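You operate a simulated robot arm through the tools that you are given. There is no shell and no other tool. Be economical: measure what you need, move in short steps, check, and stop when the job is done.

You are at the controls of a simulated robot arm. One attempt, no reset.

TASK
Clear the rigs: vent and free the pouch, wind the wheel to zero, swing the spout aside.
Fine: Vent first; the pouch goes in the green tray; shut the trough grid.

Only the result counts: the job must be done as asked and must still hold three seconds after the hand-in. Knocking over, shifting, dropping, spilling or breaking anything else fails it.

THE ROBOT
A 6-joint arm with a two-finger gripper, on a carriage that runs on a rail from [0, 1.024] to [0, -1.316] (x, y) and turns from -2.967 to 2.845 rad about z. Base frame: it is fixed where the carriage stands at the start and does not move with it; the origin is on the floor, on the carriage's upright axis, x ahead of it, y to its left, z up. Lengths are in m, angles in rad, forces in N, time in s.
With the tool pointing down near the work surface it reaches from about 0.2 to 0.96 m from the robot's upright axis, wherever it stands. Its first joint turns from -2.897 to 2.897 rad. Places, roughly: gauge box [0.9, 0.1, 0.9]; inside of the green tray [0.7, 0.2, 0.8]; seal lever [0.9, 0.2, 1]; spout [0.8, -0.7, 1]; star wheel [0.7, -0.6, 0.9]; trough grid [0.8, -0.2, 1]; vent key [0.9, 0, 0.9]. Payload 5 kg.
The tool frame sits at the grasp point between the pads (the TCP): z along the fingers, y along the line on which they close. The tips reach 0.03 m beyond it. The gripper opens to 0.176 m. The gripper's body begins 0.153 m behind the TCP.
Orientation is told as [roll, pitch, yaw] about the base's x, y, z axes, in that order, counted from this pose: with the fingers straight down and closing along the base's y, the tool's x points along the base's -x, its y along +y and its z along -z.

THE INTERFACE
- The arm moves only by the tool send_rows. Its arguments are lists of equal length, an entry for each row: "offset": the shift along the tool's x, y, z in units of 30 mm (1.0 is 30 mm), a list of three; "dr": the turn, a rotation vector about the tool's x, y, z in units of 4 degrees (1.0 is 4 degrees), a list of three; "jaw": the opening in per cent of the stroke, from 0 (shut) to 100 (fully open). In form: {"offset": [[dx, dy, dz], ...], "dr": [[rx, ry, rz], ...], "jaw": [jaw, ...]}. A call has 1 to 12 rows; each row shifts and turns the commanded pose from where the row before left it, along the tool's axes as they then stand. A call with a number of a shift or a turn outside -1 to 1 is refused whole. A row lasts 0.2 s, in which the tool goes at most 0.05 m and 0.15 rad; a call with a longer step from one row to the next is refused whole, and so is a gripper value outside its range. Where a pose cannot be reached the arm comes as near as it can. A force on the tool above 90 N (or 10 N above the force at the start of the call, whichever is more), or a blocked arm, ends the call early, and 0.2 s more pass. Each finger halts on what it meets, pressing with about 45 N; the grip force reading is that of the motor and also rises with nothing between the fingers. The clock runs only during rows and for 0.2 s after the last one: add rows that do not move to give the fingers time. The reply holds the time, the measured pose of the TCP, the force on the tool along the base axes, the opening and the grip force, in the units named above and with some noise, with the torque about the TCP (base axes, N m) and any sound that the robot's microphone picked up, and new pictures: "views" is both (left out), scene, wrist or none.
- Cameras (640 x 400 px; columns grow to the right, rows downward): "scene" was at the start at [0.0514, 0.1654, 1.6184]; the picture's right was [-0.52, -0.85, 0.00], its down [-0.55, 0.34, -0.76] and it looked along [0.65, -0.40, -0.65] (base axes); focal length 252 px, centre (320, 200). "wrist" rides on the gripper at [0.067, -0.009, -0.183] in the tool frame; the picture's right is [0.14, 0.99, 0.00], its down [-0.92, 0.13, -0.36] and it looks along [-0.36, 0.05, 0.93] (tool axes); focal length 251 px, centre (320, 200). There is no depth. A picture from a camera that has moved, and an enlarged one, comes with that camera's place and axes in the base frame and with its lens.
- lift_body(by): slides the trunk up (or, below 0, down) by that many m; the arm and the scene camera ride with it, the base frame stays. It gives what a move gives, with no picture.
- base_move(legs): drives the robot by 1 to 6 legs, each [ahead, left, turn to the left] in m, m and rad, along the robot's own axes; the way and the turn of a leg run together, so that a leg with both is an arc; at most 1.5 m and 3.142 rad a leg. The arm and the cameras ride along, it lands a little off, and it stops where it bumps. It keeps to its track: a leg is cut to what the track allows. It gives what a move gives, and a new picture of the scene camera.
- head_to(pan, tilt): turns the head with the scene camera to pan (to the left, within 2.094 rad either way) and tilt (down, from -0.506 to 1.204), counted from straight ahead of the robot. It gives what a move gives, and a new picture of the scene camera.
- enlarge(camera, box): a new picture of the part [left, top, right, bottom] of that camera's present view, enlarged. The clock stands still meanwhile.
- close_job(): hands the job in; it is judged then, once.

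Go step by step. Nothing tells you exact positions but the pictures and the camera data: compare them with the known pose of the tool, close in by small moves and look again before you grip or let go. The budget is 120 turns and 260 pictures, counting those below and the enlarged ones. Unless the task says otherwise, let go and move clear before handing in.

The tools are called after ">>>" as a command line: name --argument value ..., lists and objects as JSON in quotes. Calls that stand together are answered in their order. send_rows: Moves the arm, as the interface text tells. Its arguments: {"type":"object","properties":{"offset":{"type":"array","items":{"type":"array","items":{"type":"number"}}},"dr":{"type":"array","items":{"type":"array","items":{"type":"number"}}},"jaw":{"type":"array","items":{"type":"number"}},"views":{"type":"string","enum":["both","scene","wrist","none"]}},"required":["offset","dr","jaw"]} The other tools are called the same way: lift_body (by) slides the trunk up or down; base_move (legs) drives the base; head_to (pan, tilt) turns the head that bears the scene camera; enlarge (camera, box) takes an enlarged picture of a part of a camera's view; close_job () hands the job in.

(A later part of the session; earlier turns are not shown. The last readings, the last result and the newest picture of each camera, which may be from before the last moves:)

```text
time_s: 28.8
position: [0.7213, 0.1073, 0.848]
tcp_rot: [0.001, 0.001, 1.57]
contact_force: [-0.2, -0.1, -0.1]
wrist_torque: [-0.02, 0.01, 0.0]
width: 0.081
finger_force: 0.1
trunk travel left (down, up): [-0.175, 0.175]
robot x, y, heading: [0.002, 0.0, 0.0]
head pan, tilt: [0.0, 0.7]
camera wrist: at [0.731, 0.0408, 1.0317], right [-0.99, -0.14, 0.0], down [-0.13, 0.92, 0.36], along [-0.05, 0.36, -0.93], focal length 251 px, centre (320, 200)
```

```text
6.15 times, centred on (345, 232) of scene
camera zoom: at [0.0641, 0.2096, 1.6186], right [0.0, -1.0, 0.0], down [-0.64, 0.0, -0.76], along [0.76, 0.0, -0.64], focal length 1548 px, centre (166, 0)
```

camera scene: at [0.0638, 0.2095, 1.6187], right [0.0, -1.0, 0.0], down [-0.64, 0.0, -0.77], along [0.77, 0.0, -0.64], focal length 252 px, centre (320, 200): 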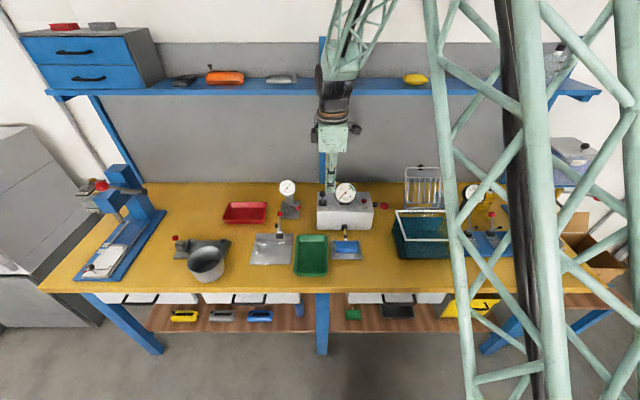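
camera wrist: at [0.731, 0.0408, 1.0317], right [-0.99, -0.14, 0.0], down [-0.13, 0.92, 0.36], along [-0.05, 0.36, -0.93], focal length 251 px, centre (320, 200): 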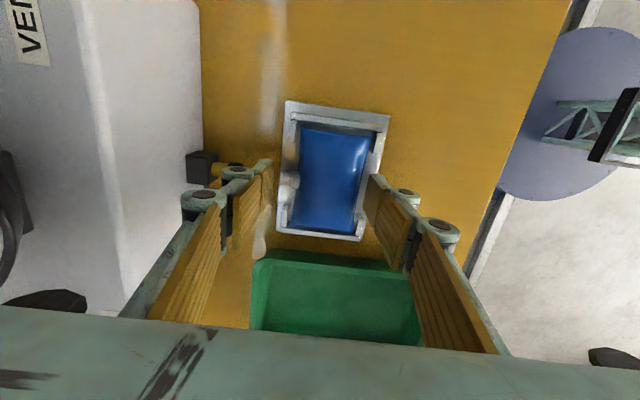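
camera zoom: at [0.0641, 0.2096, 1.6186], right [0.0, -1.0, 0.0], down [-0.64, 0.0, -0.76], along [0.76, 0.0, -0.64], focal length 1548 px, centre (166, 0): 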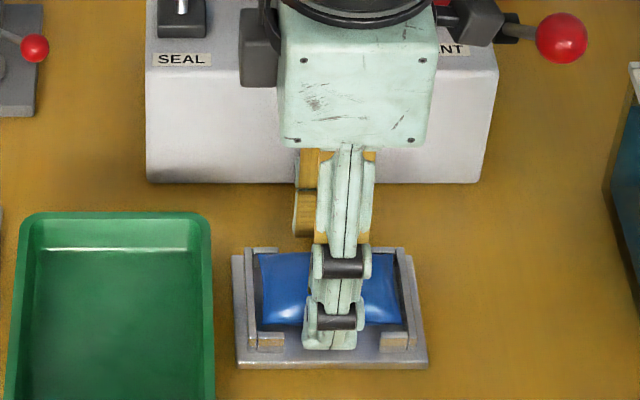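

Clear of contacts at tip height about 0.818. I close gradually.

>>> send_rows --offset '[[0, 0, 0], [0, 0, 0], [0, 0, 0], [0, 0, 0]]' --dr '[[0, 0, 0], [0, 0, 0], [0, 0, 0], [0, 0, 0]]' --jaw '[40, 36, 33, 33]' --views "wrist"

>>> enlarge --camera "wrist" --box '[220, 80, 420, 220]'

```text
time_s: 29.8
position: [0.7217, 0.1063, 0.8493]
tcp_rot: [-0.001, 0.0, 1.571]
contact_force: [-0.1, -0.1, 1.2]
wrist_torque: [-0.01, 0.06, 0.01]
width: 0.0684
finger_force: 45.1
trunk travel left (down, up): [-0.175, 0.175]
robot x, y, heading: [0.0023, 0.0, -0.003]
head pan, tilt: [0.0, 0.7]
camera wrist: at [0.7309, 0.0408, 1.0317], right [-0.99, -0.14, 0.0], down [-0.13, 0.92, 0.36], along [-0.05, 0.36, -0.93], focal length 251 px, centre (320, 200)
```

wrist: 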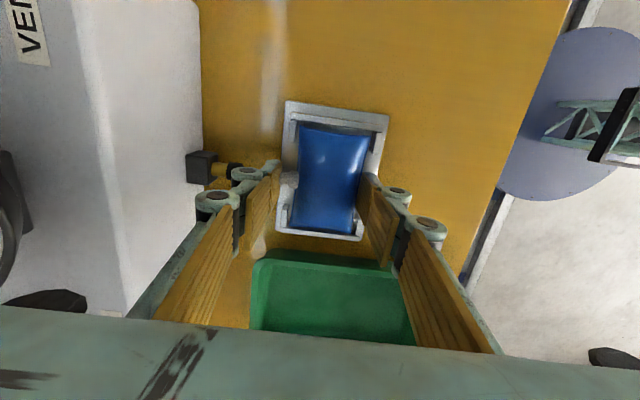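

```text
2.86 times, centred on (320, 150) of wrist
camera zoom: at [0.7309, 0.0408, 1.0317], right [-0.99, -0.14, 0.0], down [-0.13, 0.92, 0.36], along [-0.05, 0.36, -0.93], focal length 718 px, centre (320, 343)
```

zoom: 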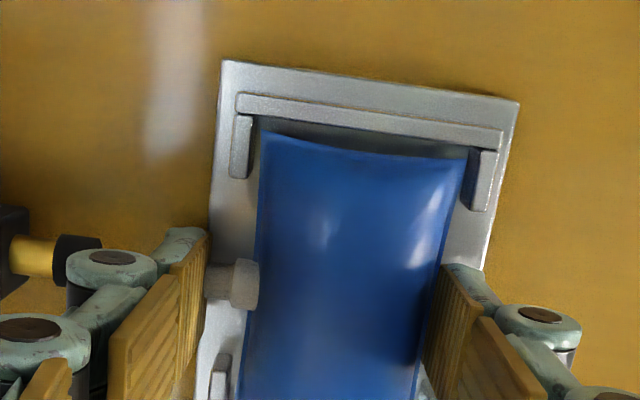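

Gripped at 68 mm, as expected. I lift straight up, then check.

>>> send_rows --offset '[[0, 0, -0.2], [0, 0, -0.3], [0, 0, -0.5], [0, 0, -0.8], [0, 0, -0.8]]' --dr '[[0, 0, 0], [0, 0, 0], [0, 0, 0], [0, 0, 0], [0, 0, 0]]' --jaw '[33, 33, 33, 33, 33]' --views "wrist"

>>> enlarge --camera "scene" --box '[290, 200, 380, 275]'

```text
time_s: 31.0
position: [0.7228, 0.1059, 0.9258]
tcp_rot: [-0.001, 0.001, 1.571]
contact_force: [-0.4, 0.3, -0.5]
wrist_torque: [-0.04, 0.05, 0.01]
width: 0.0579
finger_force: 0.1
trunk travel left (down, up): [-0.175, 0.175]
robot x, y, heading: [0.0025, -0.0008, -0.002]
head pan, tilt: [0.0, 0.7]
camera wrist: at [0.7308, 0.0398, 1.1092], right [-0.99, -0.14, 0.0], down [-0.13, 0.92, 0.36], along [-0.05, 0.36, -0.93], focal length 251 px, centre (320, 200)
```

wrist: 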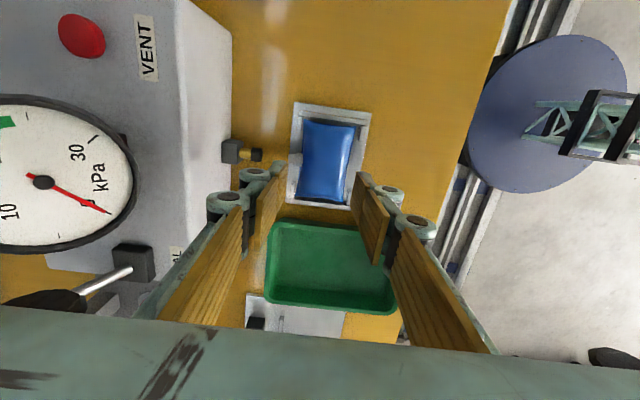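

```text
5.33 times, centred on (335, 238) of scene
camera zoom: at [0.0642, 0.2096, 1.6187], right [0.0, -1.0, 0.0], down [-0.64, 0.0, -0.76], along [0.76, 0.0, -0.64], focal length 1342 px, centre (240, 0)
```

zoom: 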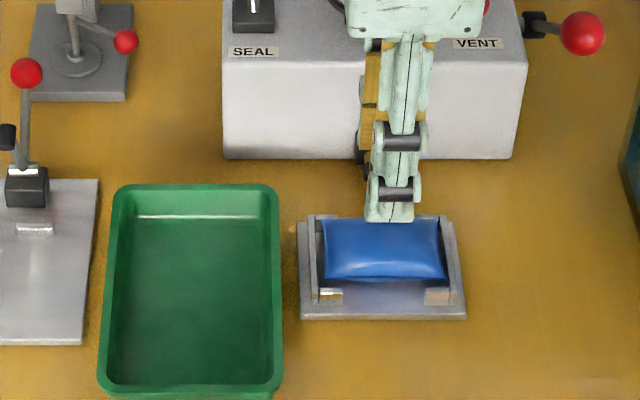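

The pouch slipped out and stayed in the cradle. I look at where it lies now.

>>> enlarge --camera "wrist" --box '[260, 90, 400, 210]'

>>> enlarge --camera "scene" --box '[320, 230, 370, 265]'

```text
3.33 times, centred on (330, 150) of wrist
camera zoom: at [0.7308, 0.0398, 1.1092], right [-0.99, -0.14, 0.0], down [-0.13, 0.92, 0.36], along [-0.05, 0.36, -0.93], focal length 838 px, centre (287, 367)
```

zoom: 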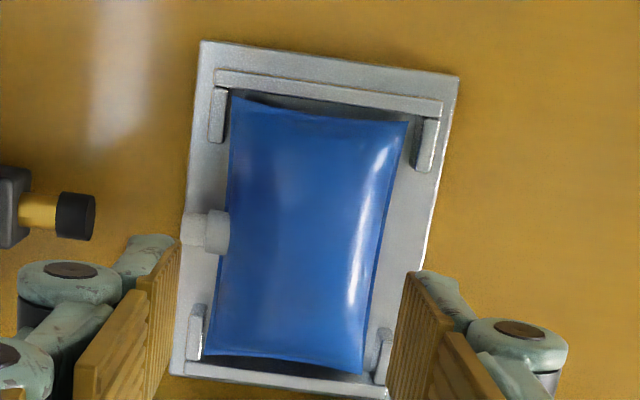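

```text
11.43 times, centred on (345, 248) of scene
camera zoom: at [0.0642, 0.2096, 1.6187], right [0.0, -1.0, 0.0], down [-0.64, 0.0, -0.76], along [0.76, 0.0, -0.64], focal length 2875 px, centre (34, -343)
```

zoom: 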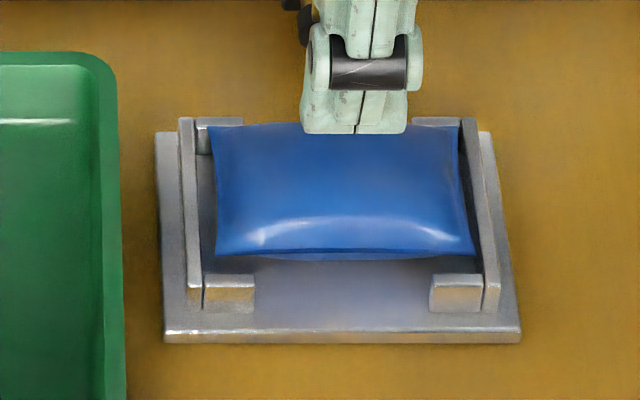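

The seam sits lower than where I gripped; the plate top is about 0.804. I go back down 10 mm lower with about 78 mm opening.

>>> send_rows --offset '[[0, 0, 0], [0, 0, 0.6], [0, 0, 0.6], [0, 0, 0.6], [0, 0, 0.5], [0, 0, 0.3], [0, 0, 0.15], [0, 0, 0.15], [0, 0, 0]]' --dr '[[0, 0, 0], [0, 0, 0], [0, 0, 0], [0, 0, 0], [0, 0, 0], [0, 0, 0], [0, 0, 0], [0, 0, 0], [0, 0, 0]]' --jaw '[45, 45, 45, 45, 45, 45, 45, 45, 45]' --views "none"

>>> enlarge --camera "wrist" --box '[220, 80, 420, 220]'

>>> enlarge --camera "scene" --box '[310, 200, 380, 265]'

```text
time_s: 33.0
position: [0.721, 0.1057, 0.8387]
tcp_rot: [0.001, 0.001, 1.57]
contact_force: [-0.6, 1.3, -0.7]
wrist_torque: [-0.01, 0.05, -0.01]
width: 0.0793
finger_force: 0.0
trunk travel left (down, up): [-0.175, 0.175]
robot x, y, heading: [-0.0005, 0.0026, -0.002]
head pan, tilt: [0.0, 0.7]
```

```text
2.86 times, centred on (320, 150) of wrist
camera zoom: at [0.7304, 0.0396, 1.0229], right [-0.99, -0.14, 0.0], down [-0.13, 0.92, 0.36], along [-0.05, 0.36, -0.93], focal length 718 px, centre (320, 343)
```

zoom: 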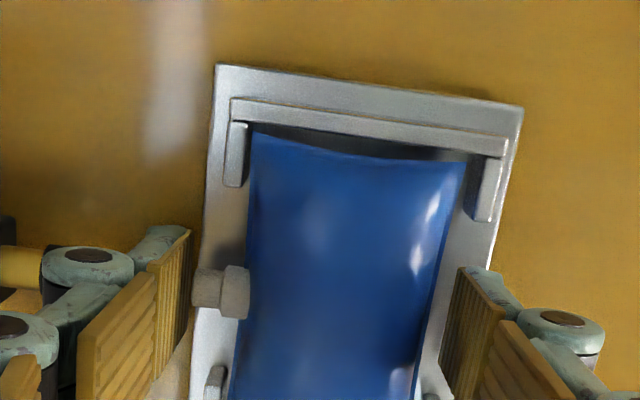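

```text
6.15 times, centred on (345, 232) of scene
camera zoom: at [0.0641, 0.2096, 1.6186], right [0.0, -1.0, 0.0], down [-0.64, 0.0, -0.76], along [0.76, 0.0, -0.64], focal length 1548 px, centre (166, 0)
```

zoom: 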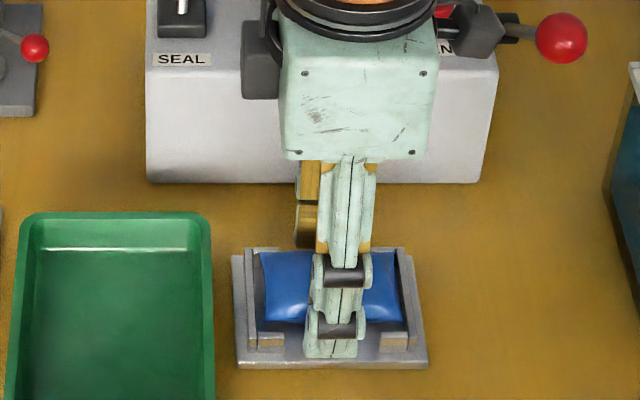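

>>> send_rows --offset '[[0, 0, 0], [0, 0, 0], [0, 0, 0], [0, 0, 0], [0, 0, 0], [0, 0, -0.1], [0, 0, -0.1], [0, 0, -0.2], [0, 0, -0.3]]' --dr '[[0, 0, 0], [0, 0, 0], [0, 0, 0], [0, 0, 0], [0, 0, 0], [0, 0, 0], [0, 0, 0], [0, 0, 0], [0, 0, 0]]' --jaw '[41, 38, 20, 20, 20, 20, 20, 20, 20]' --views "none"

>>> enlarge --camera "wrist" --box '[220, 80, 420, 220]'

>>> enlarge --camera "scene" --box '[310, 200, 380, 265]'

```text
time_s: 35.0
position: [0.7212, 0.1068, 0.862]
tcp_rot: [0.0, 0.0, 1.569]
contact_force: [0.6, -0.8, -1.3]
wrist_torque: [0.03, 0.04, -0.01]
width: 0.068
finger_force: 45.3
trunk travel left (down, up): [-0.175, 0.175]
robot x, y, heading: [0.0006, 0.0004, -0.004]
head pan, tilt: [0.0, 0.7]
```

```text
2.86 times, centred on (320, 150) of wrist
camera zoom: at [0.731, 0.0403, 1.0443], right [-0.99, -0.14, 0.0], down [-0.13, 0.92, 0.36], along [-0.05, 0.36, -0.93], focal length 718 px, centre (320, 343)
```

zoom: 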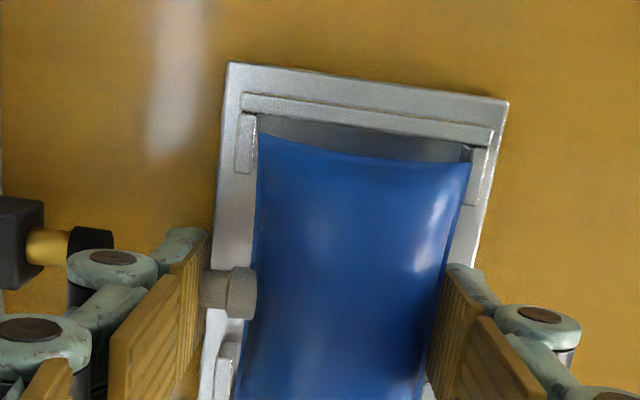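

```text
6.15 times, centred on (345, 232) of scene
camera zoom: at [0.0642, 0.2096, 1.6187], right [0.0, -1.0, 0.0], down [-0.64, 0.0, -0.76], along [0.76, 0.0, -0.64], focal length 1548 px, centre (166, 0)
```

zoom: 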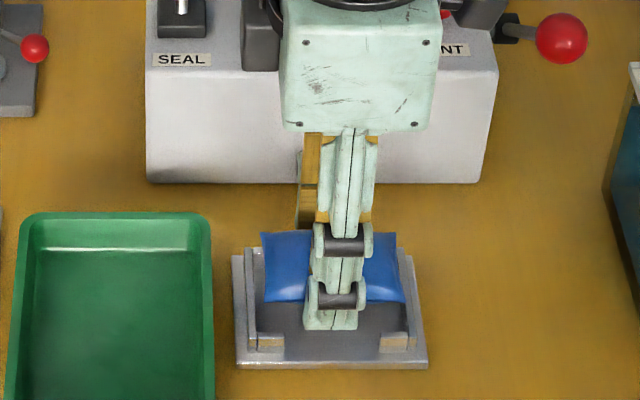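

The pouch is up and held at 68 mm. I lift it higher and carry it over the green tray centre at about (0.685, 0.245).

>>> send_rows --offset '[[0, 0, -0.5], [0, 0, -0.7], [0, 0, -0.7], [-0.6, 0.15, 0], [-0.8, 0.2, 0], [-0.8, 0.2, 0], [-0.8, 0.2, 0], [-0.8, 0.2, 0], [-0.8, 0.2, 0], [0, 0, 0]]' --dr '[[0, 0, 0], [0, 0, 0], [0, 0, 0], [0, 0, 0], [0, 0, 0], [0, 0, 0], [0, 0, 0], [0, 0, 0], [0, 0, 0], [0, 0, 0]]' --jaw '[20, 20, 20, 20, 20, 20, 20, 20, 20, 20]' --views "wrist"

>>> enlarge --camera "scene" --box '[270, 200, 360, 285]'

```text
time_s: 37.2
position: [0.6868, 0.2456, 0.9171]
tcp_rot: [0.001, -0.001, 1.571]
contact_force: [0.5, 1.1, -0.7]
wrist_torque: [-0.06, -0.03, -0.01]
width: 0.0679
finger_force: 44.8
trunk travel left (down, up): [-0.175, 0.175]
robot x, y, heading: [0.002, -0.0007, 0.001]
head pan, tilt: [0.0, 0.7]
camera wrist: at [0.6967, 0.179, 1.1001], right [-0.99, -0.14, 0.0], down [-0.13, 0.92, 0.36], along [-0.05, 0.36, -0.93], focal length 251 px, centre (320, 200)
```

wrist: 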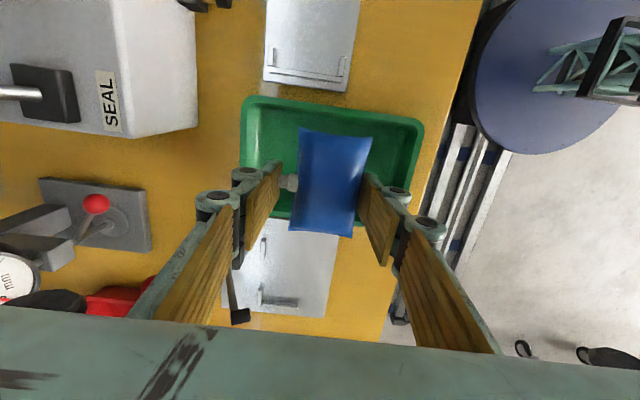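

```text
4.71 times, centred on (315, 242) of scene
camera zoom: at [0.0638, 0.2099, 1.6186], right [0.0, -1.0, 0.0], down [-0.64, 0.0, -0.77], along [0.77, 0.0, -0.64], focal length 1184 px, centre (344, 0)
```

zoom: 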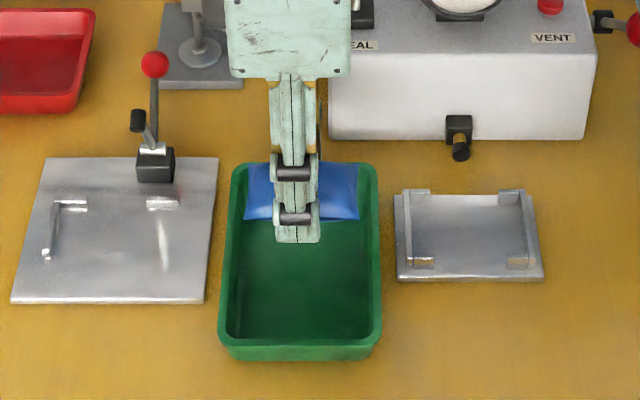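

The pouch is centred over the tray. I lower it in.

>>> send_rows --offset '[[0, 0, 0.6], [0, 0, 0.6], [0, 0, 0.5], [0, 0, 0.3], [0, 0, 0.2], [0, 0, 0.15], [0, 0, 0]]' --dr '[[0, 0, 0], [0, 0, 0], [0, 0, 0], [0, 0, 0], [0, 0, 0], [0, 0, 0], [0, 0, 0]]' --jaw '[20, 20, 20, 20, 20, 20, 20]' --views "wrist"

>>> enlarge --camera "scene" --box '[270, 200, 360, 285]'

```text
time_s: 38.8
position: [0.6861, 0.2456, 0.8469]
tcp_rot: [-0.001, 0.001, 1.571]
contact_force: [0.2, -0.4, -0.7]
wrist_torque: [0.01, -0.02, 0.01]
width: 0.0682
finger_force: 45.0
trunk travel left (down, up): [-0.175, 0.175]
robot x, y, heading: [0.0004, 0.0031, -0.001]
head pan, tilt: [0.0, 0.7]
camera wrist: at [0.6955, 0.1789, 1.0306], right [-0.99, -0.14, 0.0], down [-0.13, 0.92, 0.36], along [-0.05, 0.36, -0.93], focal length 251 px, centre (320, 200)
```

wrist: 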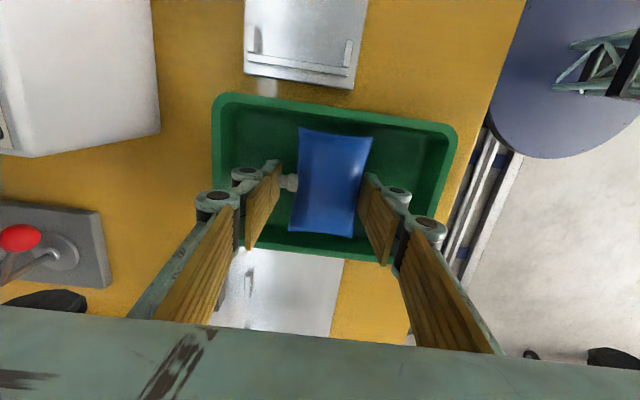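

```text
4.71 times, centred on (315, 242) of scene
camera zoom: at [0.064, 0.2096, 1.6187], right [0.0, -1.0, 0.0], down [-0.64, 0.0, -0.76], along [0.76, 0.0, -0.64], focal length 1184 px, centre (344, 0)
```

zoom: 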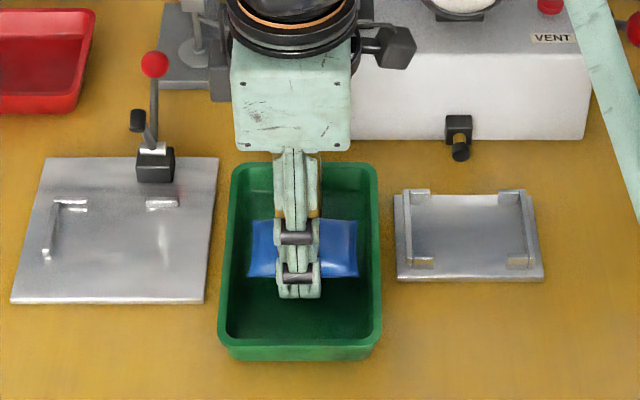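

It fits, with no contact yet. I go down a few more mm until it touches, then open slightly.

>>> send_rows --offset '[[0, 0, 0.1], [0, 0, 0.1], [0, 0, 0.05], [0, 0, 0]]' --dr '[[0, 0, 0], [0, 0, 0], [0, 0, 0], [0, 0, 0]]' --jaw '[20, 20, 20, 20]' --views "none"

>>> send_rows --offset '[[0, 0, 0], [0, 0, 0], [0, 0, 0], [0, 0, 0], [0, 0, -0.3], [0, 0, -1], [0, 0, -1], [0, 0, -1], [0, 0, -1], [0, 0, -1]]' --dr '[[0, 0, 0], [0, 0, 0], [0, 0, 0], [0, 0, 0], [0, 0, 0], [0, 0, 0], [0, 0, 0], [0, 0, 0], [0, 0, 0], [0, 0, 0]]' --jaw '[41, 45, 47, 47, 47, 47, 47, 47, 47, 47]' --views "wrist"

>>> enlarge --camera "scene" --box '[270, 200, 360, 285]'

```text
time_s: 39.8
position: [0.6866, 0.2443, 0.8401]
tcp_rot: [-0.001, 0.001, 1.569]
contact_force: [-0.6, 0.8, -0.3]
wrist_torque: [0.0, 0.01, 0.0]
width: 0.068
finger_force: 45.0
trunk travel left (down, up): [-0.175, 0.175]
robot x, y, heading: [0.0012, -0.0037, -0.001]
head pan, tilt: [0.0, 0.7]
```

```text
time_s: 42.0
position: [0.6861, 0.2471, 0.9999]
tcp_rot: [0.0, -0.001, 1.571]
contact_force: [0.6, 0.3, 0.2]
wrist_torque: [-0.02, 0.06, -0.05]
width: 0.0826
finger_force: 0.0
trunk travel left (down, up): [-0.175, 0.175]
robot x, y, heading: [-0.0011, 0.0026, -0.001]
head pan, tilt: [0.0, 0.7]
camera wrist: at [0.6955, 0.1796, 1.1815], right [-0.99, -0.14, 0.0], down [-0.13, 0.92, 0.36], along [-0.05, 0.36, -0.93], focal length 251 px, centre (320, 200)
```

wrist: 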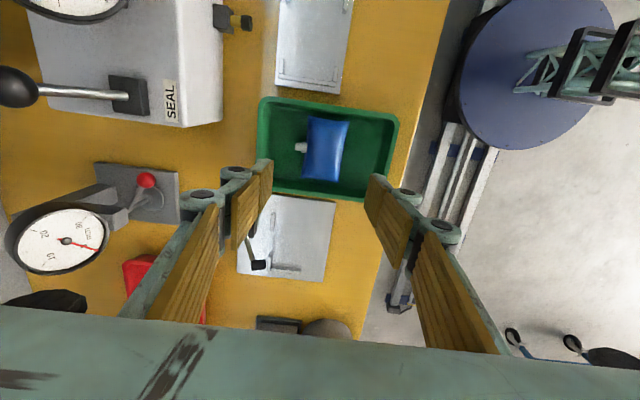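

```text
4.71 times, centred on (315, 242) of scene
camera zoom: at [0.0642, 0.2096, 1.6187], right [0.0, -1.0, 0.0], down [-0.64, 0.0, -0.77], along [0.77, 0.0, -0.64], focal length 1184 px, centre (344, 0)
```

zoom: 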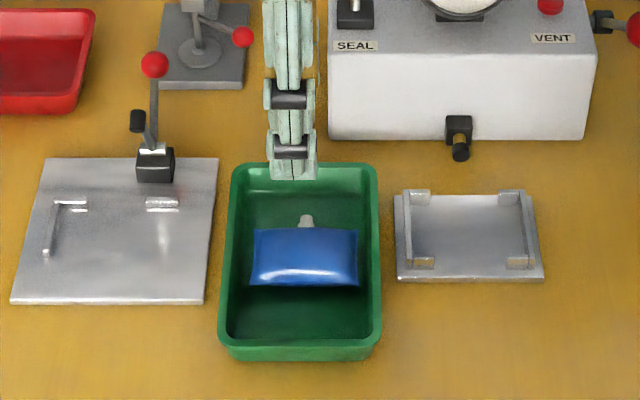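

The pouch lies in the green tray. I raise the arm and drive the base toward the trough.

>>> send_rows --offset '[[0, 0, -1], [0, 0, -1], [0, 0, -1], [0, 0, -1], [0, 0, -1], [0, 0, -1], [0, 1, -1], [0, 1, 0], [0, 1, 0]]' --dr '[[0, 0, 0], [0, 0, 0], [0, 0, 0], [0, 0, 0], [0, 0, 0], [0, 0, 0], [0, 0, 0], [0, 0, 0], [0, 0, 0]]' --jaw '[20, 0, 0, 0, 0, 0, 0, 0, 0]' --views "none"

>>> base_move --legs '[[0, -0.45, 0]]'

>>> enlarge --camera "scene" --box '[270, 150, 470, 275]'

```text
time_s: 44.0
position: [0.5989, 0.2451, 1.2101]
tcp_rot: [0.001, -0.001, 1.571]
contact_force: [0.4, -0.3, 0.2]
wrist_torque: [-0.07, 0.15, 0.01]
width: 0.0
finger_force: 45.3
trunk travel left (down, up): [-0.175, 0.175]
robot x, y, heading: [0.0036, -0.0024, -0.001]
head pan, tilt: [0.0, 0.7]
```

```text
time_s: 46.6
position: [0.5998, -0.1986, 1.2097]
tcp_rot: [0.002, 0.001, 1.563]
contact_force: [0.3, -0.1, 0.2]
wrist_torque: [0.0, 0.0, 0.01]
width: 0.0001
finger_force: 44.8
trunk travel left (down, up): [-0.175, 0.175]
robot x, y, heading: [-0.0022, -0.439, -0.004]
head pan, tilt: [0.0, 0.7]
camera scene: at [0.0654, -0.231, 1.6187], right [-0.01, -1.0, 0.0], down [-0.64, 0.0, -0.76], along [0.76, 0.0, -0.64], focal length 252 px, centre (320, 200)
```

scene: 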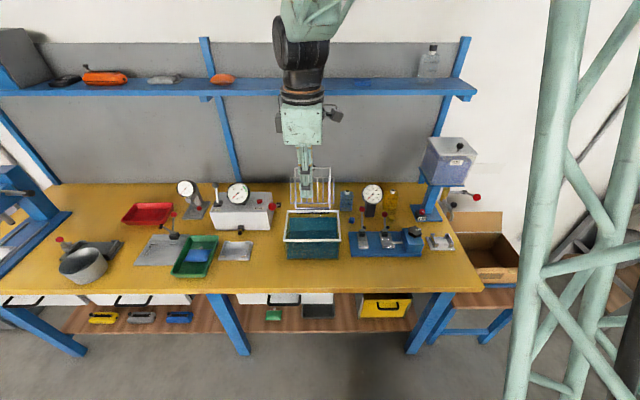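

```text
3.20 times, centred on (370, 212) of scene
camera zoom: at [0.0654, -0.231, 1.6187], right [-0.01, -1.0, 0.0], down [-0.64, 0.0, -0.76], along [0.76, 0.0, -0.64], focal length 805 px, centre (160, 160)
```

zoom: 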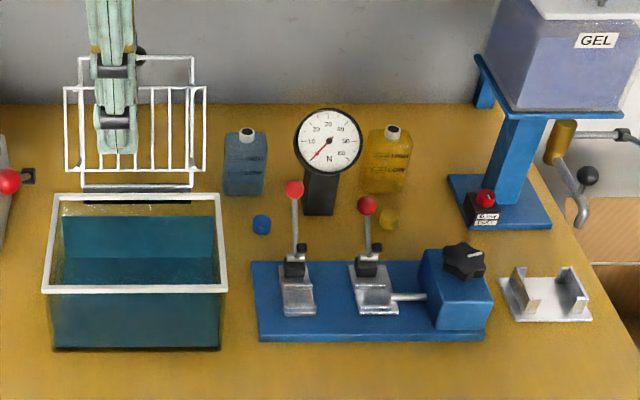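

I need a clear view of the grid, so I move the arm aside to +y and zoom in.

>>> send_rows --offset '[[-1, 0, 0], [-1, 0, 0], [-1, 0, 0], [-1, 0, 0], [-1, 0, 0]]' --dr '[[0, 0, 0], [0, 0, 0], [0, 0, 0], [0, 0, 0], [0, 0, 0]]' --jaw '[0, 0, 0, 0, 0]' --views "wrist"

>>> enlarge --camera "scene" --box '[270, 150, 370, 265]'

```text
time_s: 47.9
position: [0.5994, -0.0482, 1.211]
tcp_rot: [0.001, 0.0, 1.566]
contact_force: [-0.3, 0.4, -0.2]
wrist_torque: [0.07, -0.02, 0.02]
width: 0.0001
finger_force: 45.1
trunk travel left (down, up): [-0.175, 0.175]
robot x, y, heading: [-0.0002, -0.436, -0.007]
head pan, tilt: [0.0, 0.7]
camera wrist: at [0.6092, -0.1143, 1.3946], right [-0.99, -0.13, 0.0], down [-0.12, 0.92, 0.36], along [-0.05, 0.36, -0.93], focal length 251 px, centre (320, 200)
```

wrist: 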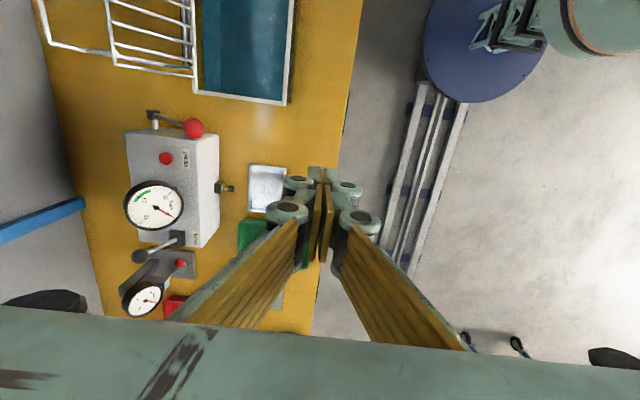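

```text
3.48 times, centred on (320, 208) of scene
camera zoom: at [0.0652, -0.2311, 1.6187], right [-0.01, -1.0, 0.0], down [-0.64, 0.0, -0.77], along [0.77, 0.0, -0.64], focal length 875 px, centre (320, 174)
```

zoom: 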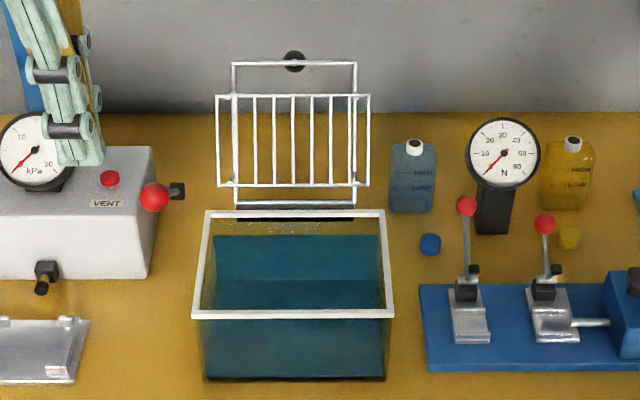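

The grid is a wire frame hinged at the trough's back rim (about x 0.82, z 0.94), with its top bar at about (0.886, -0.21, 1.096), leaning back. I'll bring the base level with it and then straddle the top bar loosely.

>>> base_move --legs '[[0, 0.2, 0]]'

>>> send_rows --offset '[[1, 0, 0], [1, 0, 0], [1, 0, 0], [1, 0, 0], [1, 0, 0], [1, 0, 0], [1, 0, 0], [1, 0, 0], [1, 0, 0], [1, 0, 0], [0, 0, 0]]' --dr '[[0, 0, 0], [0, 0, 0], [0, 0, 0], [0, 0, 0], [0, 0, 0], [0, 0, 0], [0, 0, 0], [0, 0, 0], [0, 0, 0], [0, 0, 0], [0, 0, 0]]' --jaw '[22, 22, 22, 22, 22, 22, 22, 22, 22, 22, 22]' --views "both"

```text
time_s: 49.5
position: [0.6032, 0.148, 1.21]
tcp_rot: [0.0, -0.001, 1.558]
contact_force: [-0.4, 0.5, -0.8]
wrist_torque: [0.05, 0.02, -0.03]
width: 0.0001
finger_force: 45.3
trunk travel left (down, up): [-0.175, 0.175]
robot x, y, heading: [-0.0013, -0.2394, -0.01]
head pan, tilt: [0.0, 0.7]
camera scene: at [0.0667, -0.0316, 1.6186], right [-0.01, -1.0, 0.0], down [-0.64, 0.01, -0.76], along [0.76, -0.01, -0.64], focal length 252 px, centre (320, 200)
```

scene: 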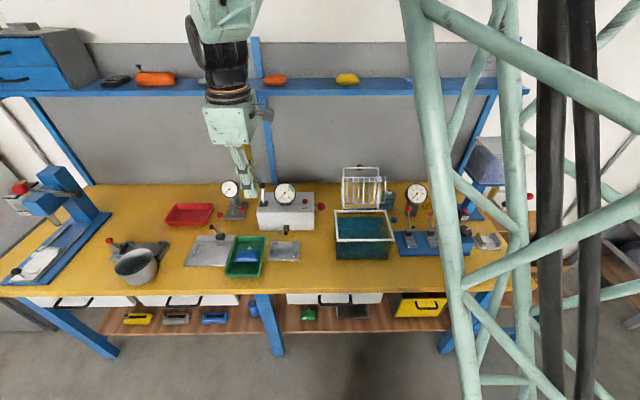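

```text
time_s: 51.9
position: [0.6006, -0.154, 1.2111]
tcp_rot: [0.001, -0.001, 1.558]
contact_force: [-0.2, -0.8, -0.8]
wrist_torque: [0.1, 0.0, 0.01]
width: 0.0387
finger_force: 0.1
trunk travel left (down, up): [-0.175, 0.175]
robot x, y, heading: [0.0012, -0.243, -0.011]
head pan, tilt: [0.0, 0.7]
camera scene: at [0.0665, -0.032, 1.6187], right [-0.01, -1.0, 0.0], down [-0.64, 0.01, -0.77], along [0.76, -0.01, -0.64], focal length 252 px, centre (320, 200)
camera wrist: at [0.6083, -0.2211, 1.3936], right [-0.99, -0.13, 0.0], down [-0.12, 0.92, 0.36], along [-0.05, 0.36, -0.93], focal length 251 px, centre (320, 200)
```

scene: 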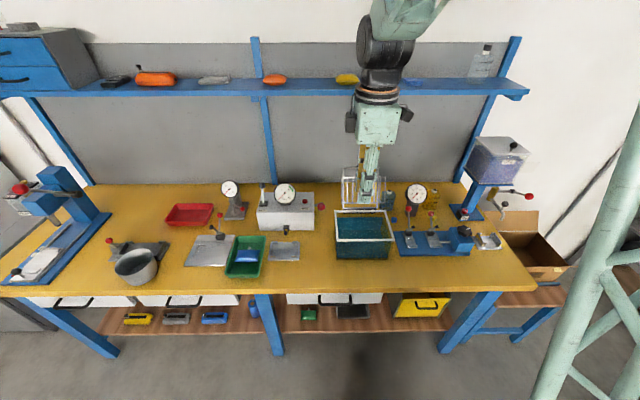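
wrist: 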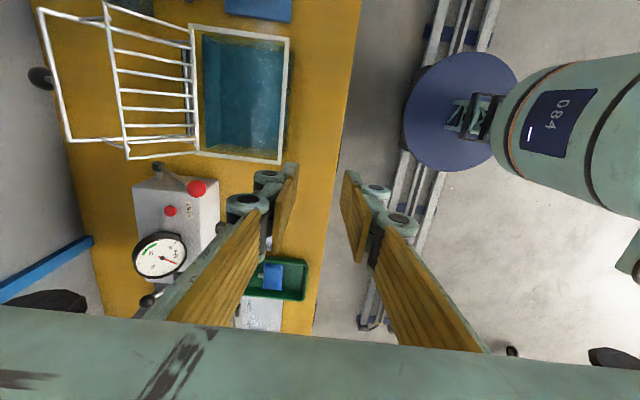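

>>> enlarge --camera "wrist" --box '[20, 0, 300, 175]'

>>> enlarge --camera "scene" --box '[320, 155, 410, 265]'

```text
2.29 times, centred on (160, 88) of wrist
camera zoom: at [0.6083, -0.2211, 1.3936], right [-0.99, -0.13, 0.0], down [-0.12, 0.92, 0.36], along [-0.05, 0.36, -0.93], focal length 575 px, centre (686, 457)
```

zoom: 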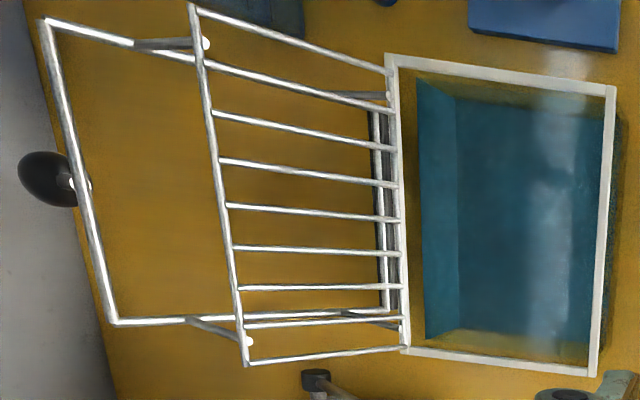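

```text
3.64 times, centred on (365, 210) of scene
camera zoom: at [0.0665, -0.032, 1.6187], right [-0.01, -1.0, 0.0], down [-0.64, 0.01, -0.77], along [0.76, -0.01, -0.64], focal length 915 px, centre (156, 164)
```

zoom: 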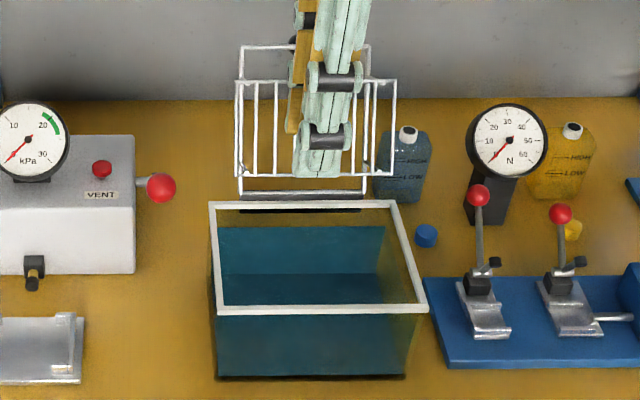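

The black knob is a handle on the frame's back. The bar is at x≈0.890, spanning y -0.27 to -0.14, and I'll straddle it at y≈-0.166.

>>> send_rows --offset '[[0, -0.97, 0], [0, -0.97, 0], [0, -0.97, 0], [0, -0.97, 0], [0, -0.97, 0], [0, -0.97, 0], [0, -0.97, 0], [0.14, -0.97, 0], [0.14, -0.97, 0], [0, -0.92, 0]]' --dr '[[0, 0, 0], [0, 0, 0], [0, 0, 0], [0, 0, 0], [0, 0, 0], [0, 0, 0], [0, 0, 0], [0, 0, 0], [0, 0, 0], [0, 0, 0]]' --jaw '[22, 22, 22, 22, 22, 22, 22, 22, 22, 22]' --views "wrist"

>>> enlarge --camera "scene" --box '[320, 120, 410, 235]'

>>> enlarge --camera "wrist" --box '[220, 80, 420, 220]'

```text
time_s: 54.0
position: [0.8872, -0.1656, 1.2111]
tcp_rot: [0.001, 0.001, 1.559]
contact_force: [0.9, -0.7, -0.1]
wrist_torque: [0.02, -0.04, 0.02]
width: 0.0387
finger_force: 0.1
trunk travel left (down, up): [-0.175, 0.175]
robot x, y, heading: [0.0011, -0.238, -0.013]
head pan, tilt: [0.0, 0.7]
camera wrist: at [0.8954, -0.2313, 1.3935], right [-0.99, -0.13, 0.0], down [-0.12, 0.92, 0.36], along [-0.05, 0.36, -0.93], focal length 251 px, centre (320, 200)
```

wrist: 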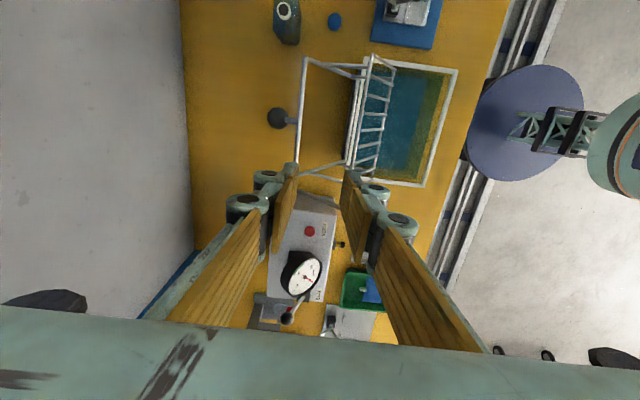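

```text
3.48 times, centred on (365, 178) of scene
camera zoom: at [0.0666, -0.0316, 1.6186], right [-0.01, -1.0, 0.0], down [-0.64, 0.01, -0.76], along [0.76, -0.01, -0.64], focal length 875 px, centre (164, 278)
```

zoom: 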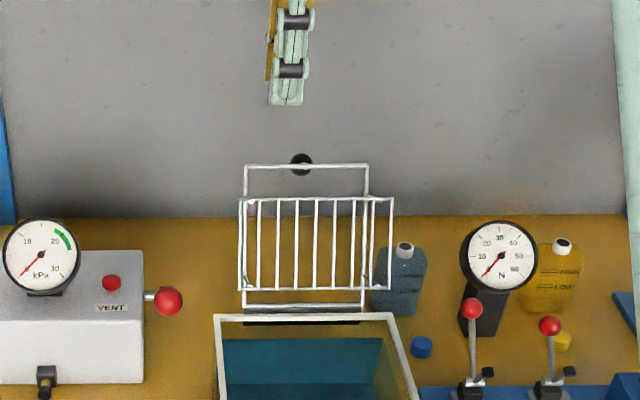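

```text
2.86 times, centred on (320, 150) of wrist
camera zoom: at [0.8954, -0.2313, 1.3935], right [-0.99, -0.13, 0.0], down [-0.12, 0.92, 0.36], along [-0.05, 0.36, -0.93], focal length 718 px, centre (320, 343)
```

zoom: 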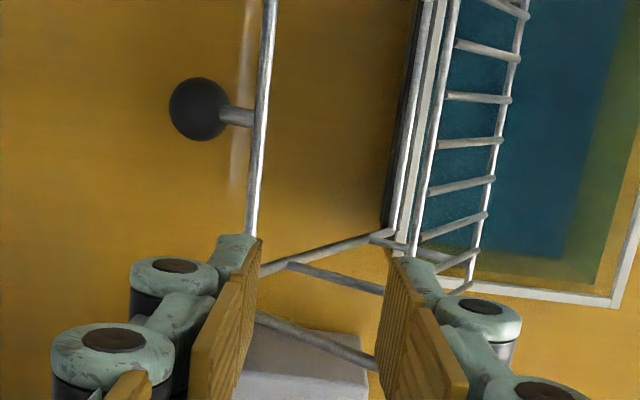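

Re-triangulated, the bar is at x≈0.915, z≈1.075. I shift 28 mm forward and descend to just above it.

>>> send_rows --offset '[[0, -0.5, 0], [0, -0.45, 0], [0, 0, 0.8], [0, 0, 0.8], [0, 0, 0.8], [0, 0, 0.6], [0, 0, 0]]' --dr '[[0, 0, 0], [0, 0, 0], [0, 0, 0], [0, 0, 0], [0, 0, 0], [0, 0, 0], [0, 0, 0]]' --jaw '[22, 22, 22, 22, 22, 22, 22]' --views "none"

>>> enlarge --camera "scene" --box '[320, 120, 410, 235]'

>>> enlarge --camera "wrist" --box '[220, 80, 420, 220]'

```text
time_s: 55.6
position: [0.9176, -0.1647, 1.1214]
tcp_rot: [0.0, 0.0, 1.559]
contact_force: [1.0, -0.3, -0.9]
wrist_torque: [0.01, 0.02, 0.02]
width: 0.0384
finger_force: 0.0
trunk travel left (down, up): [-0.175, 0.175]
robot x, y, heading: [-0.0005, -0.2399, -0.014]
head pan, tilt: [0.0, 0.7]
```

```text
3.48 times, centred on (365, 178) of scene
camera zoom: at [0.0669, -0.0316, 1.6187], right [-0.01, -1.0, 0.0], down [-0.64, 0.01, -0.76], along [0.76, -0.01, -0.64], focal length 875 px, centre (164, 278)
```

zoom: 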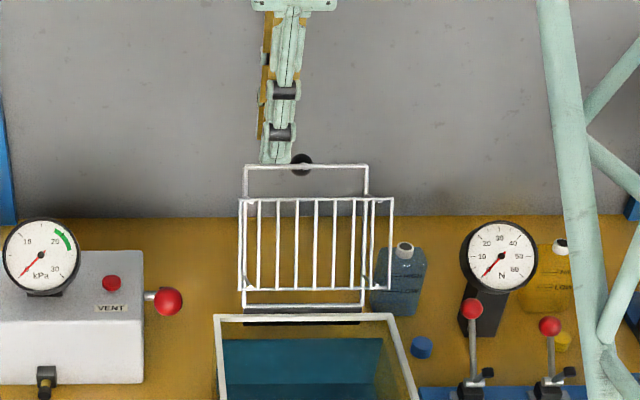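

```text
2.86 times, centred on (320, 150) of wrist
camera zoom: at [0.9263, -0.2316, 1.3043], right [-0.99, -0.13, 0.0], down [-0.12, 0.92, 0.36], along [-0.05, 0.36, -0.93], focal length 718 px, centre (320, 343)
```

zoom: 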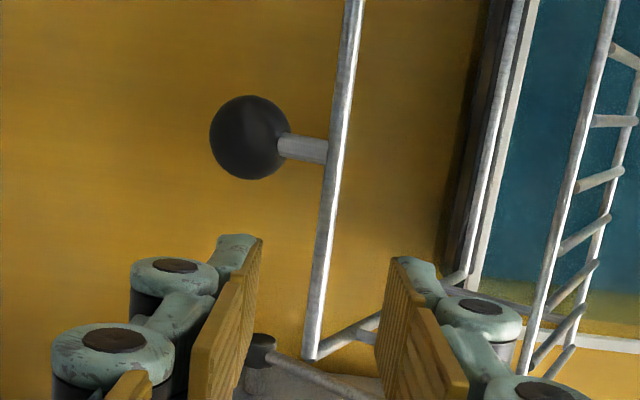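

The bar lies between the fingers. I lower over it, narrow the gap, and pull along the arc past upright.

>>> send_rows --offset '[[0, 0, 0.6], [0, 0, 0.5], [0, 0, 0], [0, 0, 0], [0, 0.35, -0.15], [0, 0.35, -0.15], [0, 0.69, -0.31], [0, 0.76, -0.107], [0, 0.76, -0.107]]' --dr '[[0, 0, 0], [0, 0, 0], [0, 0, 0], [0, 0, 0], [0, 0, 0], [0, 0, 0], [0, 0, 0], [0, 0, 0], [0, 0, 0]]' --jaw '[22, 22, 10, 10, 10, 10, 10, 10, 10]' --views "wrist"

>>> enlarge --camera "scene" --box '[320, 120, 410, 235]'

```text
time_s: 57.6
position: [0.8273, -0.1638, 1.1123]
tcp_rot: [0.0, 0.0, 1.56]
contact_force: [-0.7, -0.7, 1.5]
wrist_torque: [0.03, 0.2, 0.06]
width: 0.0182
finger_force: 0.6
trunk travel left (down, up): [-0.175, 0.175]
robot x, y, heading: [-0.0005, -0.2413, -0.01]
head pan, tilt: [0.0, 0.7]
camera wrist: at [0.8371, -0.2299, 1.2955], right [-0.99, -0.13, 0.0], down [-0.12, 0.92, 0.36], along [-0.05, 0.36, -0.93], focal length 251 px, centre (320, 200)
```

wrist: 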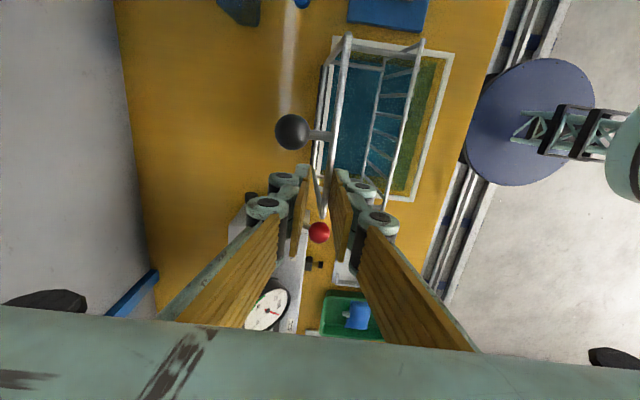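

```text
3.48 times, centred on (365, 178) of scene
camera zoom: at [0.0668, -0.0316, 1.6187], right [-0.01, -1.0, 0.0], down [-0.64, 0.01, -0.77], along [0.76, -0.01, -0.64], focal length 875 px, centre (164, 278)
```

zoom: 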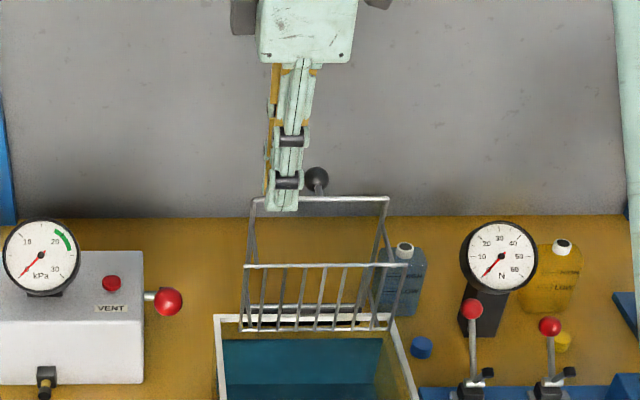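

The frame follows and is now upright. I continue along the arc.

>>> send_rows --offset '[[0, 0.76, 0.107], [0, 0.76, 0.107], [0, 0.7, 0.31], [0, 0.7, 0.31], [0, 0.58, 0.49], [0, 0.58, 0.49]]' --dr '[[0, 0, 0], [0, 0, 0], [0, 0, 0], [0, 0, 0], [0, 0, 0], [0, 0, 0]]' --jaw '[10, 10, 10, 10, 10, 10]' --views "wrist"

>>> enlarge --camera "scene" --box '[320, 150, 410, 265]'

```text
time_s: 59.0
position: [0.7076, -0.161, 1.0586]
tcp_rot: [0.0, -0.001, 1.558]
contact_force: [0.5, 0.0, 0.4]
wrist_torque: [0.0, -0.01, -0.01]
width: 0.0175
finger_force: 0.1
trunk travel left (down, up): [-0.175, 0.175]
robot x, y, heading: [-0.0006, -0.2439, -0.01]
head pan, tilt: [0.0, 0.7]
camera wrist: at [0.7165, -0.2282, 1.242], right [-0.99, -0.13, 0.0], down [-0.12, 0.92, 0.36], along [-0.05, 0.36, -0.93], focal length 251 px, centre (320, 200)
```

wrist: 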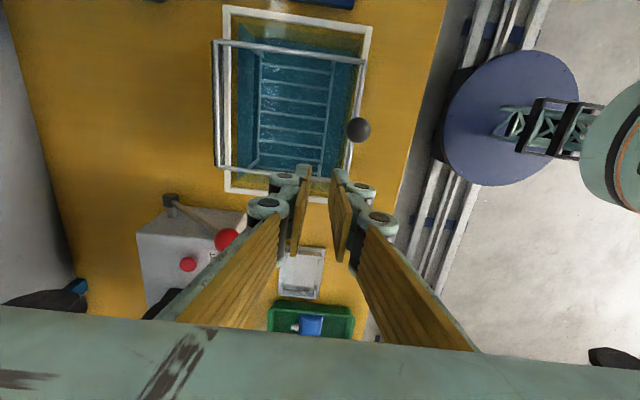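

```text
3.48 times, centred on (365, 208) of scene
camera zoom: at [0.0668, -0.0316, 1.6186], right [-0.01, -1.0, 0.0], down [-0.64, 0.01, -0.76], along [0.76, -0.01, -0.64], focal length 875 px, centre (164, 174)
```

zoom: 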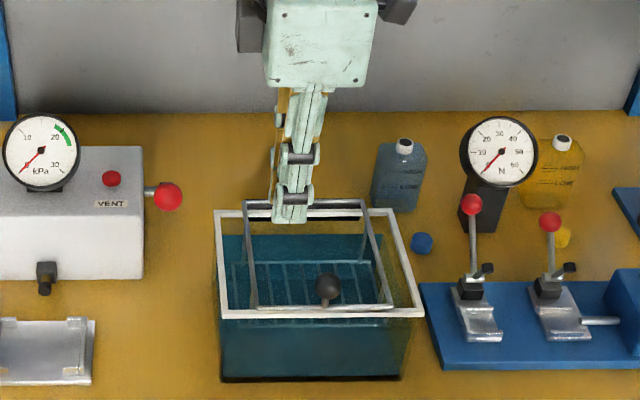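

The grid has swung down by itself. I raise the arm and check it sits fully shut.

>>> send_rows --offset '[[0, 0, -1], [0, 0, -1], [0, 0, -1], [-1, 0, -1], [-1, 0, 0], [-1, 0, 0]]' --dr '[[0, 0, 0], [0, 0, 0], [0, 0, 0], [0, 0, 0], [0, 0, 0], [0, 0, 0]]' --jaw '[0, 0, 0, 0, 0, 0]' --views "none"

>>> enlarge --camera "scene" --box '[330, 190, 400, 265]'

>>> enlarge --camera "wrist" --box '[200, 0, 400, 160]'

```text
time_s: 60.5
position: [0.712, -0.0716, 1.1778]
tcp_rot: [0.0, -0.001, 1.559]
contact_force: [-0.2, -0.1, -1.0]
wrist_torque: [0.02, 0.07, -0.02]
width: 0.0001
finger_force: 45.0
trunk travel left (down, up): [-0.175, 0.175]
robot x, y, heading: [-0.0018, -0.237, -0.011]
head pan, tilt: [0.0, 0.7]
```

```text
5.33 times, centred on (365, 228) of scene
camera zoom: at [0.0672, -0.0317, 1.6186], right [-0.01, -1.0, 0.0], down [-0.64, 0.01, -0.76], along [0.76, -0.01, -0.64], focal length 1342 px, centre (80, 53)
```

zoom: 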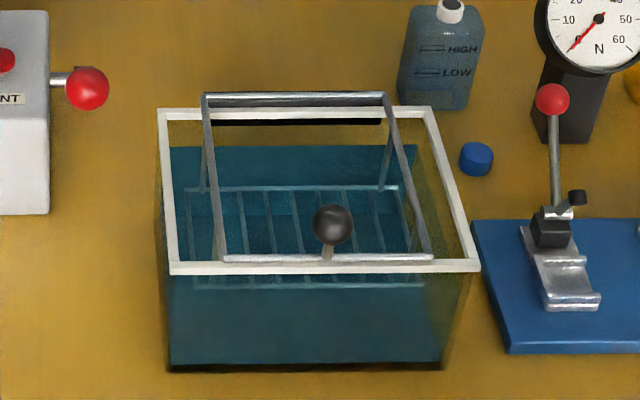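

```text
2.50 times, centred on (300, 80) of wrist
camera zoom: at [0.7201, -0.1383, 1.3618], right [-0.99, -0.13, 0.0], down [-0.12, 0.92, 0.36], along [-0.05, 0.36, -0.93], focal length 629 px, centre (370, 500)
```

zoom: 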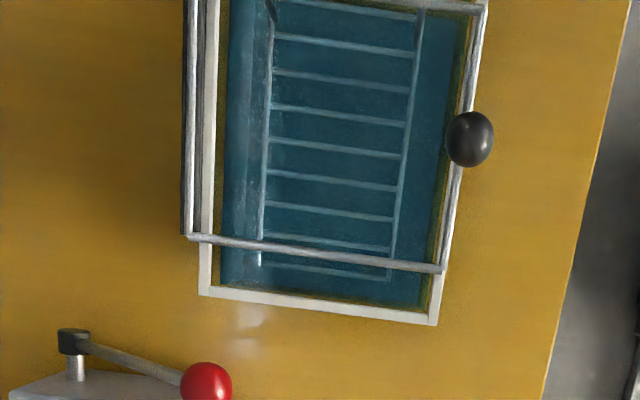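

The grid lies in the trough with its front bar on the rim. I'll press the front bar lightly to make sure it is seated.

>>> send_rows --offset '[[1, 0.4, 0], [1, 0.4, 0], [1.0, 0.4, 0], [0, 0, 1], [0, 0, 1], [0, 0, 1], [0, 0, 1], [0, 0, 1], [0, 0, 1]]' --dr '[[0, 0, 0], [0, 0, 0], [0, 0, 0], [0, 0, 0], [0, 0, 0], [0, 0, 0], [0, 0, 0], [0, 0, 0], [0, 0, 0]]' --jaw '[0, 0, 0, 0, 0, 0, 0, 0, 0]' --views "none"

>>> enlarge --camera "scene" --box '[330, 190, 400, 265]'

>>> enlarge --camera "wrist" --box '[220, 80, 420, 220]'

```text
time_s: 62.5
position: [0.6708, -0.162, 0.9951]
tcp_rot: [-0.001, 0.0, 1.557]
contact_force: [-0.2, -0.7, 1.3]
wrist_torque: [0.03, -0.09, -0.03]
width: 0.0
finger_force: 44.6
trunk travel left (down, up): [-0.175, 0.175]
robot x, y, heading: [-0.0008, -0.2453, -0.012]
head pan, tilt: [0.0, 0.7]
```

```text
5.33 times, centred on (365, 228) of scene
camera zoom: at [0.0662, -0.0317, 1.6186], right [-0.01, -1.0, 0.0], down [-0.64, 0.01, -0.77], along [0.76, -0.01, -0.64], focal length 1342 px, centre (80, 53)
```

zoom: 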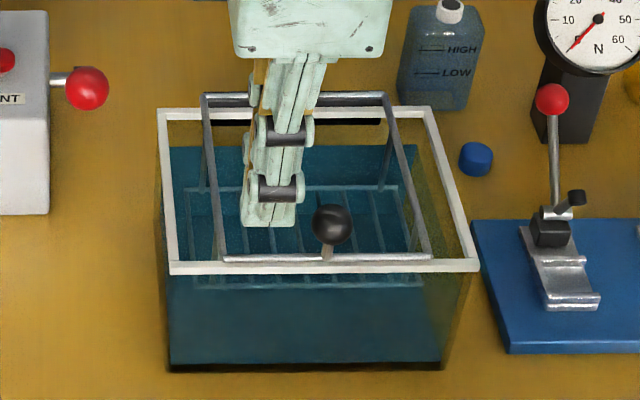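

```text
2.86 times, centred on (320, 150) of wrist
camera zoom: at [0.6792, -0.2277, 1.1785], right [-0.99, -0.13, 0.0], down [-0.12, 0.92, 0.36], along [-0.04, 0.36, -0.93], focal length 718 px, centre (320, 343)
```

zoom: 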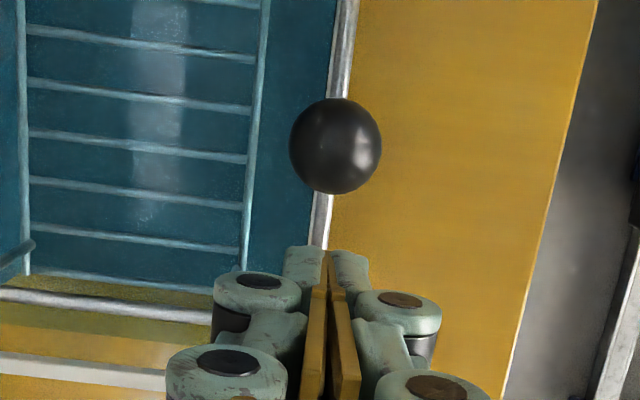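

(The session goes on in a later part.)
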